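You operate a simulated robot arm through the tools that you are given. There is no shell and no other tool. Be economical: measure what you need, move in short steps, check, and stop when the job is done.

You run a simulated two-armed robot. Do the job below in one go: nothing can be reset, and whatever is moved stays where it is left.

## Task
Set the vent slider to at 4.

It is judged by the outcome, as a careful person would: the job done as asked, and still so three seconds after it is handed in. It fails if anything else is knocked over, pushed out of place, dropped, spilled or broken.

## Robot
Two 7-joint arms with two-finger parallel grippers on one trunk, on a base that drives. Base frame: it is fixed to the floor where the robot stands at the start and does not move with it; the origin is under the middle of the robot, x ahead of it, y to its left, z up. Lengths are in mm, angles in rad, forces in N, time in s.
The left shoulder is at the start at [70, 163, 1320], the right one opposite. With the tool pointing down near the work surface each hand reaches from about 100 to 820 mm from the robot's upright axis, wherever it stands, measured 20 degrees to its own side. Places, roughly: vent slider [400, 0, 1400]. Payload 3.43 kg a hand.
Tool frame (each hand has its own): the origin (TCP) lies between the finger pads and is the grasp point; the fingertips stand 34 mm ahead of it; z points along the fingers, y is the line along which they close. Largest opening 128 mm; finger width 24, thickness 12; the body of the gripper, 48 by 130 mm, starts 96 mm behind the TCP.
Orientation is that of the tool frame in the base frame, as a unit quaternion [x, y, z, w]. With the fingers straight down and closing along the base's y, the tool's x points along the base's -x, its y along +y and its z along -z.

## Interface
- The arms move only by the tool play_rows. It takes "left_rows", "right_rows" or both (then of equal length, played together; a hand with none holds still); each is a list that holds one entry, the list of rows, each a list of 7 numbers: the shift along the tool's x, y, z in mm, then the turn, a rotation vector about the tool's x, y, z in rad, then the gripper command, from -1 (shut) to 1 (fully open), values between in proportion. In form: [[[tx, ty, tz, wx, wy, wz, fingers], ...]]. A call has 1 to 8 rows; each row shifts and turns the commanded pose from where the row before left it, along the tool's axes as they then stand. Each row takes 0.2 s and may step no farther than 50 mm and 0.15 rad from the row before; otherwise, or with a gripper value out of range, the whole call is refused. Where a pose cannot be reached the arm comes as near as it can. A force on the tool above 40 N (or 10 N above the force at the start of the call, whichever is more), or a blocked arm, ends the call early, and 0.2 s more pass. Each finger travels about 153 mm/s and halts on what it meets, pressing with about 22 N; the grip force reading is that of the motor and also rises with nothing between the fingers. The clock runs only during rows and for 0.2 s after the last one: add rows that do not move to give the fingers time. It gives the time, the measured TCP pose, the force on the tool (base axes), the opening and the grip force at its end, in the units of the frame above (readings bear some noise).
- Cameras (640 x 400 px; columns grow to the right, rows downward): "scene" is now at [143.3, -3.3, 1586.2]; the picture's right is [-0.04, -1.00, 0.00], its down [-0.20, 0.01, -0.98] and it looks along [0.98, -0.04, -0.20] (base axes); focal length 214 px, centre (320, 200). "left" rides on the left gripper at [76, 11, -160] in its tool frame; the picture's right is [-0.15, 0.99, 0.00], its down [-0.88, -0.13, -0.46] and it looks along [-0.45, -0.07, 0.89] (tool axes); focal length 234 px, centre (320, 200). "right" rides on the right gripper at [76, -11, -160] in its tool frame; the picture's right is [0.15, 0.99, 0.00], its down [-0.88, 0.13, -0.46] and it looks along [-0.45, 0.07, 0.89] (tool axes); focal length 234 px, centre (320, 200). There is no depth. A picture from a camera that has moved, and an enlarged one, comes with that camera's place and axes in the base frame and with its lens.
- grab_frame(camera): a new picture of that camera. No time passes.
- lift_body(by): slides the trunk up (or, below 0, down) by that many mm; the arms and the scene camera ride with it, the base frame stays. It gives what a move gives, with no picture.
- steer(legs): drives the robot by 1 to 6 legs, each [ahead, left, turn to the left] in mm, mm and rad, along the robot's own axes; the way and the turn of a leg run together, so that a leg with both is an arc; at most 1500 mm and 3.142 rad a leg. The arms and the cameras ride along, it lands a little off, and it stops where it bumps. It gives what a move gives.
- pan_tilt(pan, tilt): turns the head with the scene camera to pan (to the left, within 1.501 rad either way) and tilt (down, from -0.506 to 1.204), counted from straight ahead of the robot. It gives what a move gives.
- zoom(camera, box): a new picture of the part [left, top, right, bottom] of that camera's present view, enlarged. No time passes.
- job_done(): hands the job in; it is judged then, once.

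Go step by step. Nothing tells you exact positions but the pictures and the camera data: compare them with the known pose of the tool, close in by small moves and look again before you grip or let go. The budget is 120 turns and 88 pictures, counting those below and the enlarged ones. Unless the task says otherwise, let go and move clear before handing in, and close with one line.

The tools are called after ">>>" as a command line: name --argument value ..., lists and objects as JSON in quotes. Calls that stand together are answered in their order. play_rows: Moves the arms, as the interface text tells. Its arguments: {"type":"object","properties":{"left_rows":{"type":"array"},"right_rows":{"type":"array"}},"required":[]} The other tools are called the same way: lift_body (by) slides the trunk up or down; steer (legs) drives the base; pan_tilt (pan, tilt) turns the head that bears the scene camera; grab_frame (camera) takes a picture; zoom (camera, box) takes an enlarged picture of a part of a camera's view; job_done () hands the job in.

At the start:

```text
time: 0.0
left_ee_pos: [491.6, 174.3, 1598.3]
left_tcp_rot: [0.0, 1.0, 0.001, 0.0]
left_contact_force: [0.4, -0.1, -0.9]
left_grip_width: 127.8
left_grasp_force: 0.0
right_ee_pos: [328.6, -149.3, 1527.2]
right_tcp_rot: [0.001, 1.0, 0.001, 0.0]
right_contact_force: [0.0, -0.1, 0.4]
right_grip_width: 127.9
right_grasp_force: 0.0
trunk travel left (down, up): [-800.0, 140.0]
robot x, y, heading: [2.3, 2.0, -0.0]
head pan, tilt: [-0.037, 0.197]
```

scene: 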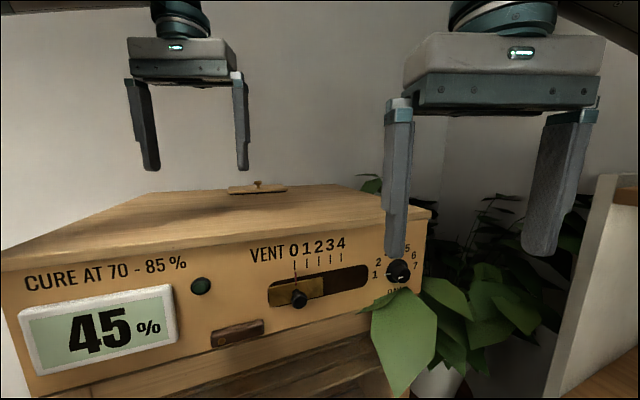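
right: 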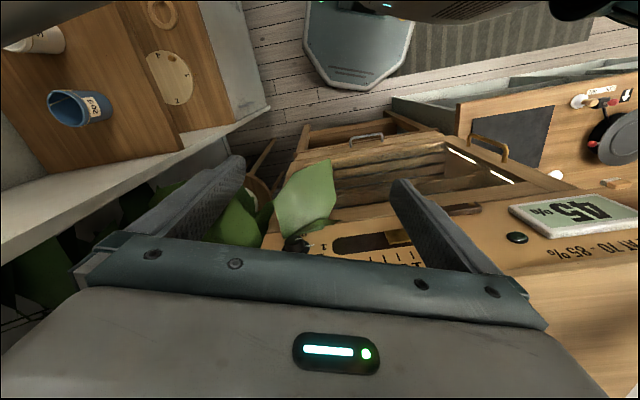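
left: 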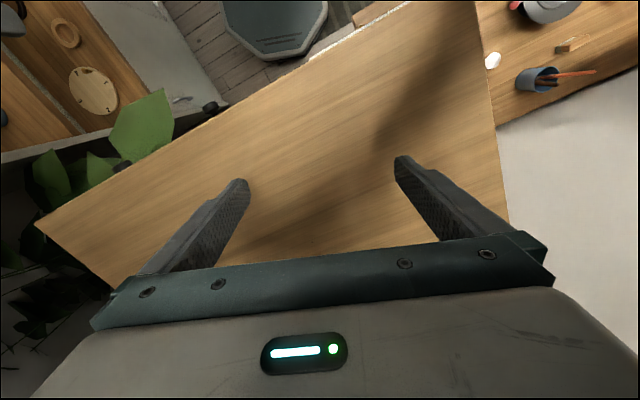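

I see the wooden box with the vent slider on its front, the knob now near 0, and the leaf and dial to its right. I'll zoom in for detail.

>>> zoom --camera "scene" --box '[220, 220, 440, 357]'

>>> zoom --camera "right" --box '[240, 150, 560, 350]'

```text
2.91 times, centred on (330, 288) of scene
camera zoom: at [143.3, -3.3, 1586.2], right [-0.04, -1.0, 0.0], down [-0.2, 0.01, -0.98], along [0.98, -0.04, -0.2], focal length 624 px, centre (291, -58)
```

zoom: 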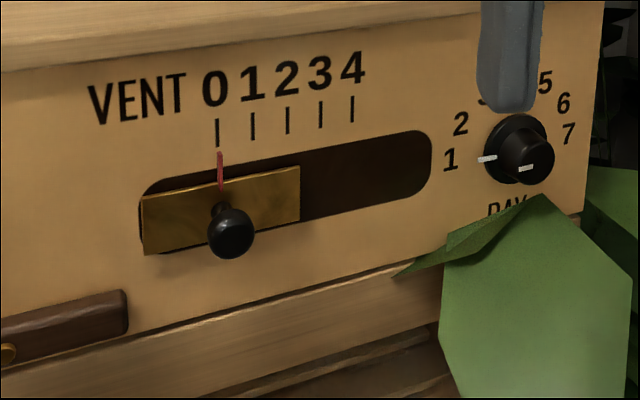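

```text
2.00 times, centred on (400, 250) of right
camera zoom: at [252.1, -159.9, 1687.7], right [-0.15, 0.99, 0.0], down [0.88, 0.13, 0.46], along [0.45, 0.07, -0.89], focal length 468 px, centre (160, 100)
```

zoom: 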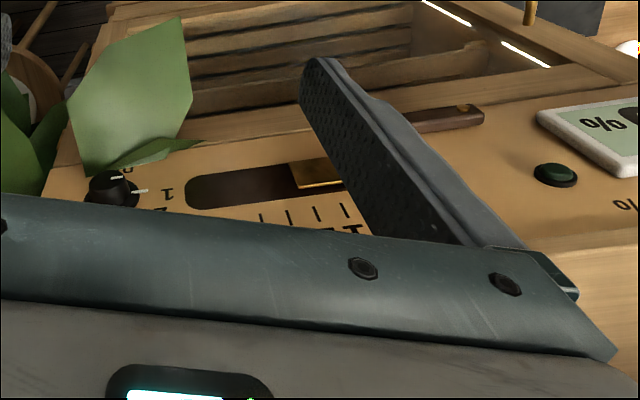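

The knob is at 0, at about [425, 16, 1379] by triangulation. The panel is yawed about 0.30 rad and 0→4 is about 77 mm along (0.30, -0.95). I'll clear the left hand and bring the right hand in front of the knob, up high and yawed to the panel.

>>> play_rows --left_rows '[[[0, 30, 0, 0, 0, 0, 1], [0, 30, 0, 0, 0, 0, 1], [0, 30, 0, 0, 0, 0, 1], [0, 0, 0, 0, 0, 0, 1], [0, 0, 0, 0, 0, 0, 1], [0, 0, 0, 0, 0, 0, 1], [0, 0, 0, 0, 0, 0, 1], [0, 0, 0, 0, 0, 0, 1]]]' --right_rows '[[[0, 0, 0, 0, 0, 0, -0.06], [-10, 37, 0, 0, 0, 0, -0.06], [-10, 37, 0, 0, 0, 0, -0.06], [-10, 37, 0, 0, 0, 0, -0.06], [-9, 36, 0, 0, 0, 0, -0.06], [0, 0, 0, 0, 0, -0.1, -0.06], [0, 0, 0, 0, 0, -0.1, -0.06], [0, 0, 0, 0, 0, -0.104, -0.06]]]'

>>> grab_frame --camera "scene"

>>> grab_frame --camera "right"

```text
time: 1.8
left_ee_pos: [490.2, 267.2, 1596.9]
left_tcp_rot: [-0.001, 1.0, 0.0, 0.0]
left_contact_force: [-0.4, 0.1, -0.2]
left_grip_width: 128.0
left_grasp_force: 0.1
right_ee_pos: [367.8, -1.7, 1527.9]
right_tcp_rot: [-0.152, 0.988, 0.001, -0.001]
right_contact_force: [-0.7, 0.5, -0.5]
right_grip_width: 60.0
right_grasp_force: 0.0
trunk travel left (down, up): [-800.0, 140.0]
robot x, y, heading: [-3.1, -2.4, 0.002]
head pan, tilt: [-0.037, 0.197]
```

```text
82 pictures are left
camera scene: at [143.8, -2.4, 1586.1], right [-0.04, -1.0, 0.0], down [-0.2, 0.01, -0.98], along [0.98, -0.04, -0.2], focal length 214 px, centre (320, 200)
```

scene: 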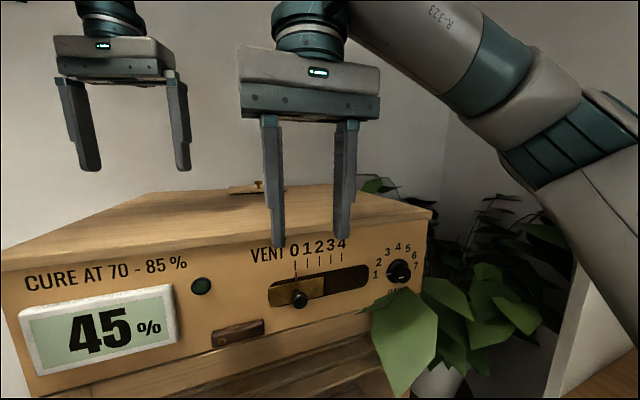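

```text
81 pictures are left
camera right: at [298.2, -34.0, 1687.2], right [-0.44, 0.9, 0.0], down [0.8, 0.39, 0.46], along [0.41, 0.2, -0.89], focal length 234 px, centre (320, 200)
```

right: 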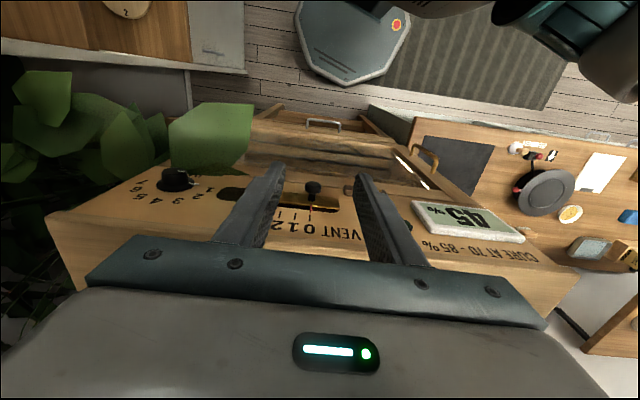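

The second view confirms the knob ball at about [425, 18, 1379]. Next I lower the hand in front of the panel, then check.

>>> play_rows --right_rows '[[[0, 0, 31, 0, 0, 0, -0.06], [0, 0, 31, 0, 0, 0, -0.06], [0, 0, 31, 0, 0, 0, -0.06], [0, 0, 31, 0, 0, 0, -0.06], [0, 0, 0, 0, 0, 0, -0.06]]]'

>>> zoom --camera "scene" --box '[200, 210, 440, 360]'

>>> zoom --camera "right" --box '[160, 80, 480, 280]'

```text
time: 3.0
left_ee_pos: [488.3, 266.5, 1598.9]
left_tcp_rot: [0.001, 1.0, 0.0, 0.0]
left_contact_force: [0.3, 0.5, -0.6]
left_grip_width: 128.0
left_grasp_force: 0.1
right_ee_pos: [367.8, -3.0, 1403.6]
right_tcp_rot: [-0.151, 0.989, 0.001, 0.001]
right_contact_force: [-0.5, 0.2, 0.4]
right_grip_width: 60.0
right_grasp_force: 0.1
trunk travel left (down, up): [-800.0, 140.0]
robot x, y, heading: [-3.7, 2.6, 0.001]
head pan, tilt: [-0.037, 0.197]
```

```text
2.67 times, centred on (320, 285) of scene
camera zoom: at [143.2, -3.2, 1586.2], right [-0.04, -1.0, 0.0], down [-0.2, 0.01, -0.98], along [0.98, -0.04, -0.2], focal length 572 px, centre (320, -27)
```

zoom: 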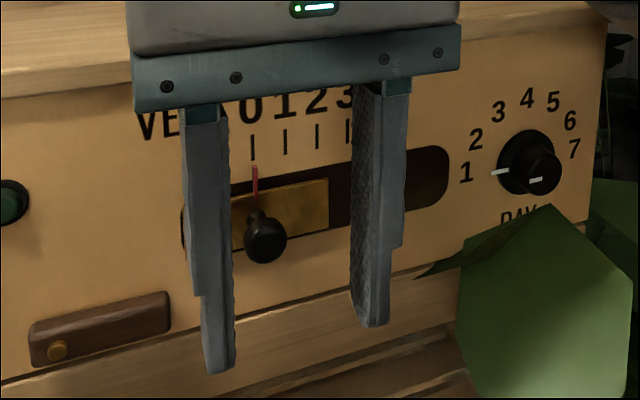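

```text
2.00 times, centred on (320, 180) of right
camera zoom: at [298.6, -34.0, 1563.7], right [-0.43, 0.9, 0.0], down [0.8, 0.39, 0.46], along [0.41, 0.2, -0.89], focal length 468 px, centre (320, 240)
```

zoom: 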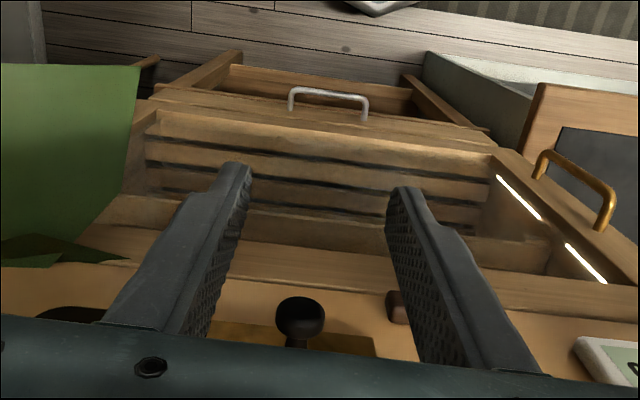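

The ball is centred between the fingers when seen along the approach. I advance toward the panel so the fingers straddle it, stopping slightly short.

>>> play_rows --right_rows '[[[-20, 1, 0, 0, 0, 0, -0.06], [-20, 1, 0, 0, 0, 0, -0.06], [-18, 0, 0, 0, 0, 0, -0.06], [0, 0, 0, 0, 0, 0, -0.06]]]'

>>> zoom --camera "scene" --box '[200, 210, 440, 360]'

>>> zoom --camera "right" --box '[160, 80, 480, 280]'

```text
time: 4.0
left_ee_pos: [489.4, 266.3, 1597.0]
left_tcp_rot: [0.0, 1.0, 0.0, 0.0]
left_contact_force: [-0.2, 0.1, 1.4]
left_grip_width: 127.8
left_grasp_force: 0.0
right_ee_pos: [424.3, 18.3, 1403.9]
right_tcp_rot: [-0.151, 0.988, 0.002, 0.001]
right_contact_force: [-0.2, -0.3, 0.5]
right_grip_width: 60.2
right_grasp_force: 0.0
trunk travel left (down, up): [-800.0, 140.0]
robot x, y, heading: [-3.8, 0.7, -0.002]
head pan, tilt: [-0.037, 0.197]
```

```text
2.67 times, centred on (320, 285) of scene
camera zoom: at [143.4, -3.4, 1586.2], right [-0.04, -1.0, 0.0], down [-0.2, 0.01, -0.98], along [0.98, -0.04, -0.2], focal length 572 px, centre (320, -27)
```

zoom: 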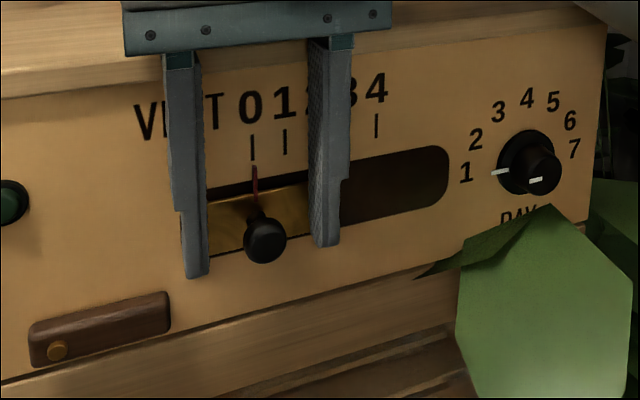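

```text
2.00 times, centred on (320, 180) of right
camera zoom: at [354.1, -14.8, 1564.7], right [-0.44, 0.9, 0.0], down [0.8, 0.39, 0.46], along [0.41, 0.2, -0.89], focal length 468 px, centre (320, 240)
```

zoom: 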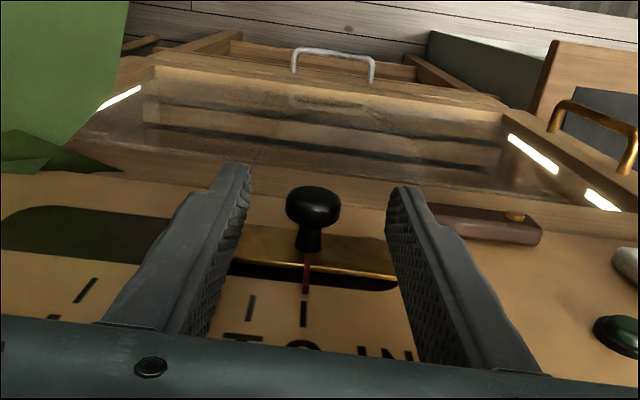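

The fingers straddle the ball at its height. I close on it.

>>> play_rows --right_rows '[[[0, 0, 2, 0, 0, 0, -0.3], [0, 0, 0, 0, 0, 0, -0.5], [0, 0, 0, 0, 0, 0, -0.8], [0, 0, 0, 0, 0, 0, -0.8]]]'

>>> zoom --camera "right" --box '[160, 80, 480, 280]'

```text
time: 5.0
left_ee_pos: [491.0, 263.9, 1596.9]
left_tcp_rot: [0.0, 1.0, 0.0, 0.001]
left_contact_force: [0.6, -0.5, -0.4]
left_grip_width: 128.1
left_grasp_force: 0.0
right_ee_pos: [424.2, 15.6, 1401.9]
right_tcp_rot: [-0.151, 0.989, 0.001, 0.001]
right_contact_force: [2.3, -6.2, 1.9]
right_grip_width: 23.4
right_grasp_force: 44.8
trunk travel left (down, up): [-800.0, 140.0]
robot x, y, heading: [0.7, -0.1, 0.002]
head pan, tilt: [-0.037, 0.197]
```

```text
2.00 times, centred on (320, 180) of right
camera zoom: at [354.3, -17.1, 1562.8], right [-0.43, 0.9, 0.0], down [0.8, 0.39, 0.46], along [0.41, 0.2, -0.89], focal length 468 px, centre (320, 240)
```

zoom: 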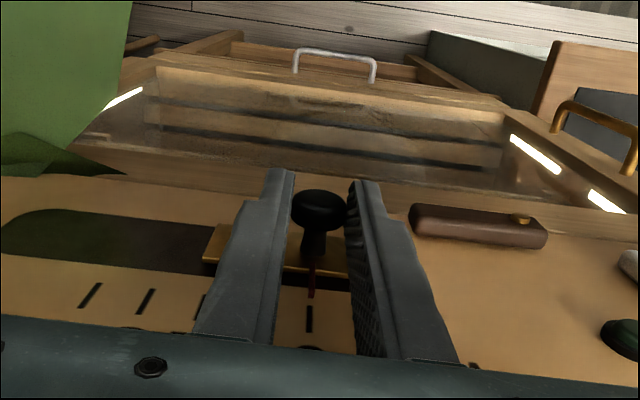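

I have the knob (23 mm wide) in the grip. I drag it toward 4 along the slot, part way first.

>>> play_rows --right_rows '[[[0, -10, 0, 0, 0, 0, -0.8], [0, -10, 0, 0, 0, 0, -0.8], [0, -10, 0, 0, 0, 0, -0.8], [0, -10, 0, 0, 0, 0, -0.8], [0, 0, 0, 0, 0, 0, -0.8]]]'

>>> zoom --camera "right" --box '[160, 80, 480, 280]'

>>> zoom --camera "scene" --box '[200, 210, 440, 360]'

```text
time: 6.2
left_ee_pos: [490.4, 265.4, 1596.5]
left_tcp_rot: [-0.001, 1.0, -0.001, 0.0]
left_contact_force: [-0.3, 0.5, -0.3]
left_grip_width: 127.9
left_grasp_force: 0.0
right_ee_pos: [435.3, -20.5, 1403.1]
right_tcp_rot: [-0.15, 0.989, 0.001, 0.002]
right_contact_force: [9.5, 3.4, 25.2]
right_grip_width: 23.4
right_grasp_force: 45.3
trunk travel left (down, up): [-800.0, 140.0]
robot x, y, heading: [0.1, 3.4, -0.003]
head pan, tilt: [-0.037, 0.197]
```

```text
2.00 times, centred on (320, 180) of right
camera zoom: at [365.5, -52.5, 1562.5], right [-0.43, 0.9, 0.0], down [0.8, 0.39, 0.46], along [0.41, 0.2, -0.89], focal length 468 px, centre (320, 240)
```

zoom: 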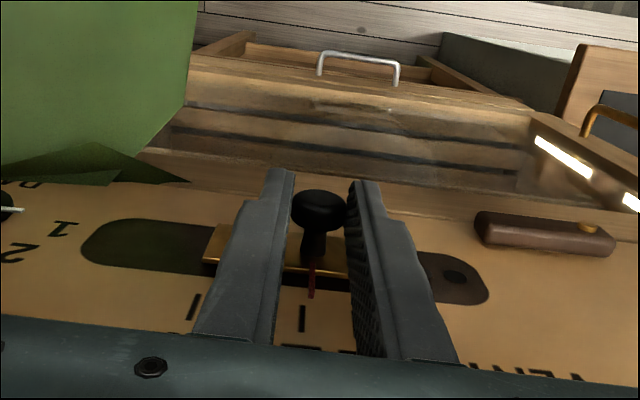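

```text
2.67 times, centred on (320, 285) of scene
camera zoom: at [143.6, -2.3, 1586.4], right [-0.04, -1.0, 0.0], down [-0.2, 0.01, -0.98], along [0.98, -0.04, -0.2], focal length 572 px, centre (320, -27)
```

zoom: 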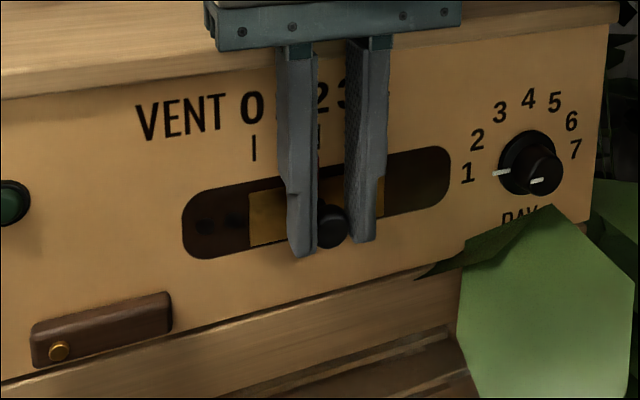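

The pointer is just short of 2 and the box hasn't moved. I relieve the vertical and inward force with a small correction and carry on.

>>> play_rows --right_rows '[[[-1, 0, -2, 0, 0, 0, -0.8], [0, -8, 0, 0, 0, 0, -0.8], [0, -8, -0.5, 0, 0, 0, -0.8], [0, -8, -0.5, 0, 0, 0, -0.8], [0, -8, -0.5, 0, 0, 0, -0.8], [0, 0, 0, 0, 0, 0, -0.8]]]'

>>> zoom --camera "right" --box '[160, 80, 480, 280]'

>>> zoom --camera "scene" --box '[200, 210, 440, 360]'

```text
time: 7.6
left_ee_pos: [491.4, 265.1, 1596.7]
left_tcp_rot: [0.0, 1.0, 0.001, -0.001]
left_contact_force: [-0.7, 0.3, 0.1]
left_grip_width: 127.9
left_grasp_force: 0.0
right_ee_pos: [447.3, -53.0, 1404.0]
right_tcp_rot: [-0.152, 0.988, 0.0, -0.002]
right_contact_force: [-5.4, -2.0, -34.5]
right_grip_width: 23.7
right_grasp_force: 45.1
trunk travel left (down, up): [-800.0, 140.0]
robot x, y, heading: [-0.2, -0.3, 0.004]
head pan, tilt: [-0.037, 0.197]
```

```text
2.00 times, centred on (320, 180) of right
camera zoom: at [377.6, -85.4, 1564.2], right [-0.44, 0.9, 0.0], down [0.8, 0.39, 0.45], along [0.41, 0.2, -0.89], focal length 468 px, centre (320, 240)
```

zoom: 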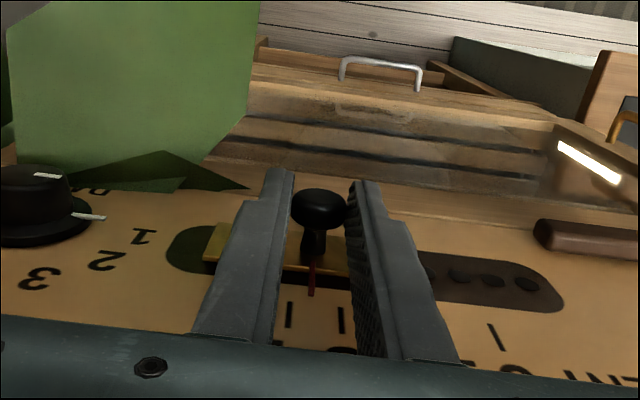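

```text
2.67 times, centred on (320, 285) of scene
camera zoom: at [145.3, -4.3, 1585.7], right [-0.04, -1.0, 0.0], down [-0.2, 0.01, -0.98], along [0.98, -0.04, -0.2], focal length 572 px, centre (320, -27)
```

zoom: 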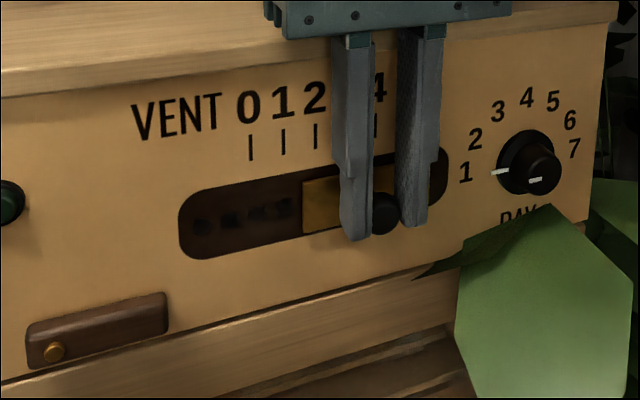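

The pointer is between 3 and 4, about 8–9 mm to go. I ease off the vertical preload and move 8 mm.

>>> play_rows --right_rows '[[[0, 0, 1.5, 0, 0, 0, -0.8], [0, -4, 0, 0, 0, 0, -0.8], [0, -4, 0, 0, 0, 0, -0.8], [0, 0, 0, 0, 0, 0, -0.8], [0, 0, 0, 0, 0, 0, -0.8]]]'

>>> zoom --camera "right" --box '[160, 80, 480, 280]'

>>> zoom --camera "scene" --box '[280, 220, 400, 295]'

```text
time: 8.8
left_ee_pos: [490.7, 264.6, 1597.0]
left_tcp_rot: [0.0, 1.0, 0.0, -0.002]
left_contact_force: [0.2, 0.6, 0.2]
left_grip_width: 128.0
left_grasp_force: 0.1
right_ee_pos: [449.1, -57.6, 1403.5]
right_tcp_rot: [-0.15, 0.989, 0.001, 0.001]
right_contact_force: [2.2, -0.1, -8.7]
right_grip_width: 23.3
right_grasp_force: 44.9
trunk travel left (down, up): [-800.0, 140.0]
robot x, y, heading: [-0.9, -2.4, 0.006]
head pan, tilt: [-0.037, 0.197]
```

```text
2.00 times, centred on (320, 180) of right
camera zoom: at [378.8, -91.6, 1564.2], right [-0.43, 0.9, 0.0], down [0.8, 0.39, 0.46], along [0.41, 0.2, -0.89], focal length 468 px, centre (320, 240)
```

zoom: 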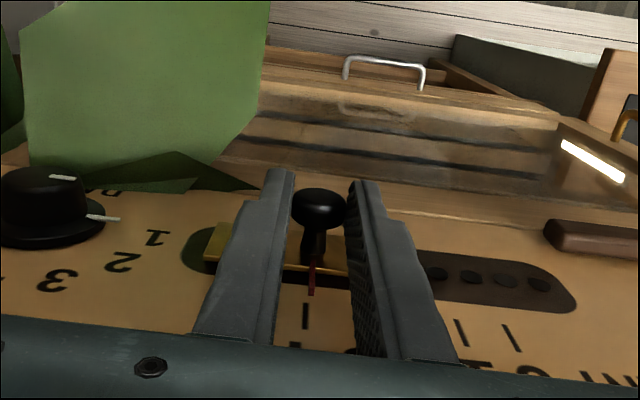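

```text
5.33 times, centred on (340, 258) of scene
camera zoom: at [144.7, -3.6, 1586.2], right [-0.04, -1.0, 0.0], down [-0.2, 0.01, -0.98], along [0.98, -0.04, -0.2], focal length 1144 px, centre (213, -107)
```

zoom: 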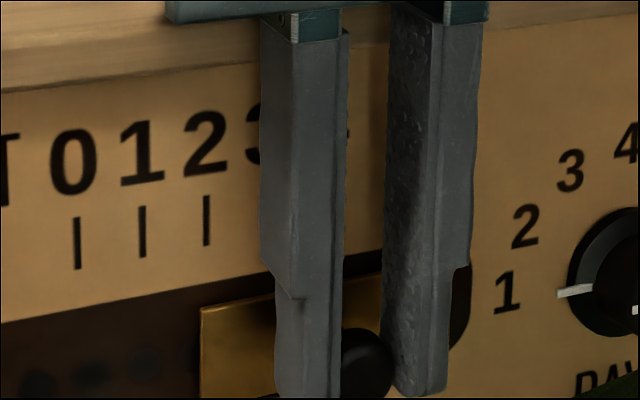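

It went about 5 mm; the pointer is still about 2.5 mm short of 4. The slot shows detent dimples. I nudge 2.5 mm more.

>>> play_rows --right_rows '[[[0, -2.5, 0.5, 0, 0, 0, -0.8], [0, 0, 0, 0, 0, 0, -0.8], [0, 0, 0, 0, 0, 0, -0.8]]]'

>>> zoom --camera "right" --box '[240, 150, 400, 250]'

```text
time: 9.6
left_ee_pos: [490.5, 267.0, 1597.1]
left_tcp_rot: [0.0, 1.0, 0.0, 0.0]
left_contact_force: [0.6, 0.0, 0.5]
left_grip_width: 128.0
left_grasp_force: 0.2
right_ee_pos: [449.4, -58.8, 1404.3]
right_tcp_rot: [-0.151, 0.988, 0.001, 0.001]
right_contact_force: [6.8, 2.2, 9.3]
right_grip_width: 23.4
right_grasp_force: 45.1
trunk travel left (down, up): [-800.0, 140.0]
robot x, y, heading: [-0.8, -0.3, 0.003]
head pan, tilt: [-0.037, 0.197]
```

```text
4.00 times, centred on (320, 200) of right
camera zoom: at [379.0, -93.0, 1564.1], right [-0.43, 0.9, 0.0], down [0.8, 0.39, 0.46], along [0.41, 0.2, -0.89], focal length 937 px, centre (320, 200)
```

zoom: 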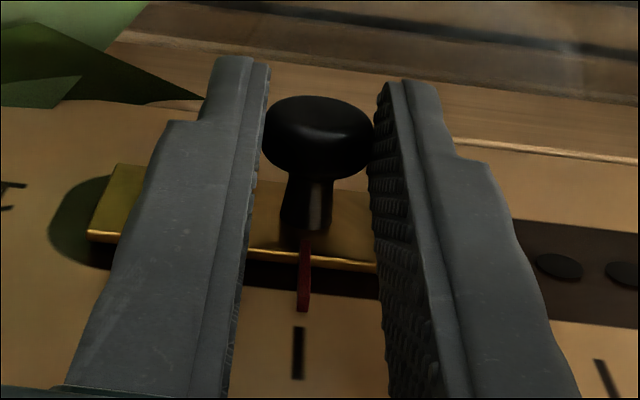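

The pointer now lines up with the 4 tick. I release, back straight off the panel and check.

>>> play_rows --right_rows '[[[0, 0, 0, 0, 0, 0, -0.5], [0, 0, 0, 0, 0, 0, -0.3], [0, 0, 0, 0, 0, 0, -0.2], [20, 0, 0, 0, 0, 0, -0.2], [25, 0, 0, 0, 0, 0, -0.2], [25, 0, 0, 0, 0, 0, -0.2], [0, 0, -40, 0, 0, 0, -0.2], [0, 0, -40, 0, 0, 0, -0.2]]]'

>>> zoom --camera "scene" --box '[280, 220, 400, 295]'

>>> zoom --camera "right" --box '[240, 150, 400, 250]'

```text
time: 11.4
left_ee_pos: [487.2, 266.7, 1597.5]
left_tcp_rot: [0.0, 1.0, 0.0, 0.001]
left_contact_force: [-1.2, -0.3, 0.9]
left_grip_width: 127.8
left_grasp_force: 0.1
right_ee_pos: [379.8, -81.3, 1484.4]
right_tcp_rot: [-0.151, 0.989, 0.0, 0.001]
right_contact_force: [-1.7, 0.9, -0.4]
right_grip_width: 51.2
right_grasp_force: 0.1
trunk travel left (down, up): [-800.0, 140.0]
robot x, y, heading: [3.1, -1.7, 0.004]
head pan, tilt: [-0.037, 0.197]
```

```text
5.33 times, centred on (340, 258) of scene
camera zoom: at [140.8, -2.7, 1586.3], right [-0.04, -1.0, 0.0], down [-0.19, 0.01, -0.98], along [0.98, -0.04, -0.19], focal length 1144 px, centre (213, -107)
```

zoom: 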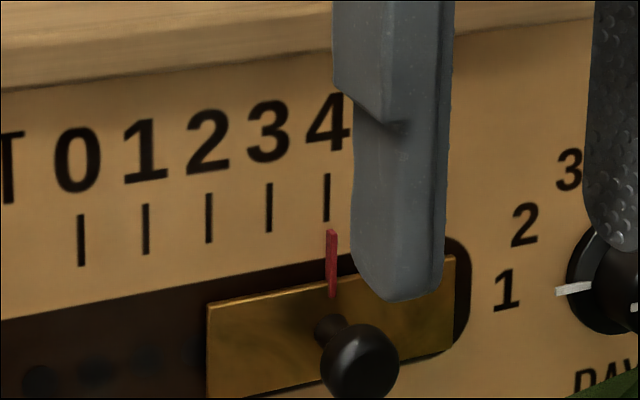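

```text
4.00 times, centred on (320, 200) of right
camera zoom: at [309.8, -114.1, 1645.0], right [-0.44, 0.9, 0.0], down [0.8, 0.39, 0.46], along [0.41, 0.2, -0.89], focal length 937 px, centre (320, 200)
```

zoom: 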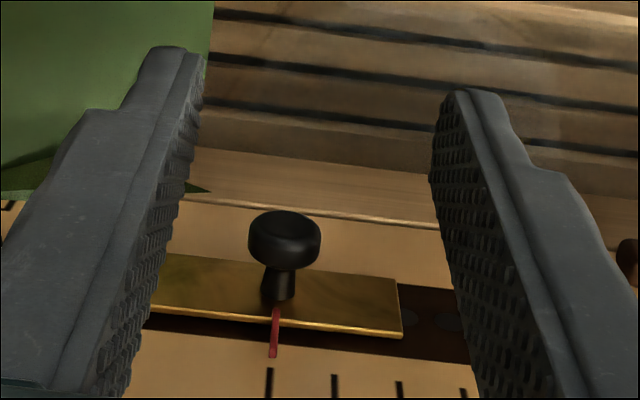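

The pointer sits at 4 with the same viewing offset it had at 0. I move the hand up clear and take one overall look.

>>> play_rows --right_rows '[[[0, 0, -40, 0, 0, 0, -0.2], [0, -30, -20, 0, 0, 0, -0.2], [0, -40, 0, 0, 0, 0, -0.2], [0, -30, 0, 0, 0, 0, -0.2], [0, 0, 0, 0, 0, 0, -0.2]]]'

>>> grab_frame --camera "scene"

>>> zoom --camera "scene" --box '[280, 220, 400, 295]'

```text
time: 12.6
left_ee_pos: [487.8, 267.7, 1597.7]
left_tcp_rot: [0.0, 1.0, -0.001, 0.0]
left_contact_force: [-0.3, 0.6, -0.7]
left_grip_width: 128.1
left_grasp_force: 0.0
right_ee_pos: [413.4, -177.7, 1543.7]
right_tcp_rot: [-0.151, 0.989, 0.0, 0.001]
right_contact_force: [-0.2, 0.3, -0.2]
right_grip_width: 51.2
right_grasp_force: 0.0
trunk travel left (down, up): [-800.0, 140.0]
robot x, y, heading: [-0.3, -0.0, -0.001]
head pan, tilt: [-0.037, 0.197]
```

```text
66 pictures are left
camera scene: at [142.2, -1.8, 1586.3], right [-0.04, -1.0, 0.0], down [-0.2, 0.01, -0.98], along [0.98, -0.04, -0.2], focal length 214 px, centre (320, 200)
```

scene: 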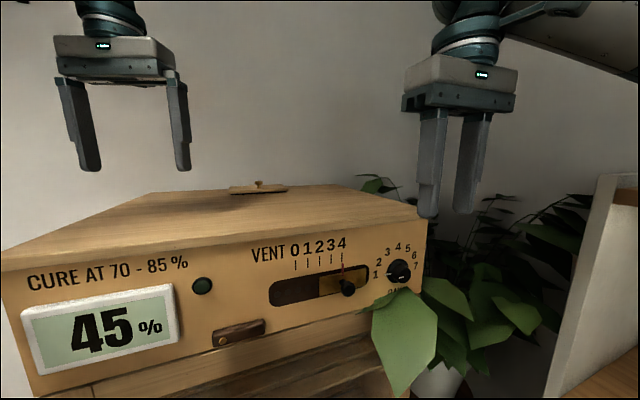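

```text
5.33 times, centred on (340, 258) of scene
camera zoom: at [142.2, -1.8, 1586.3], right [-0.04, -1.0, 0.0], down [-0.2, 0.01, -0.98], along [0.98, -0.04, -0.2], focal length 1144 px, centre (213, -107)
```

zoom: 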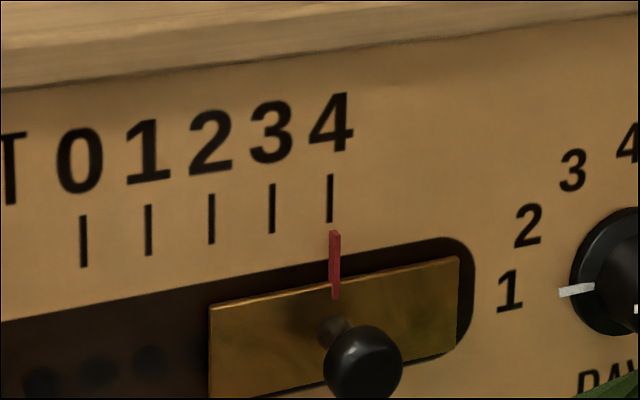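

The pointer is on 4, nothing else has moved, and the hands are clear. I'm handing it in.

>>> job_done

```text
The job is handed in.
```

The vent slider is set to 4. The knob is released, both hands are clear, and nothing else looks moved in the final picture.
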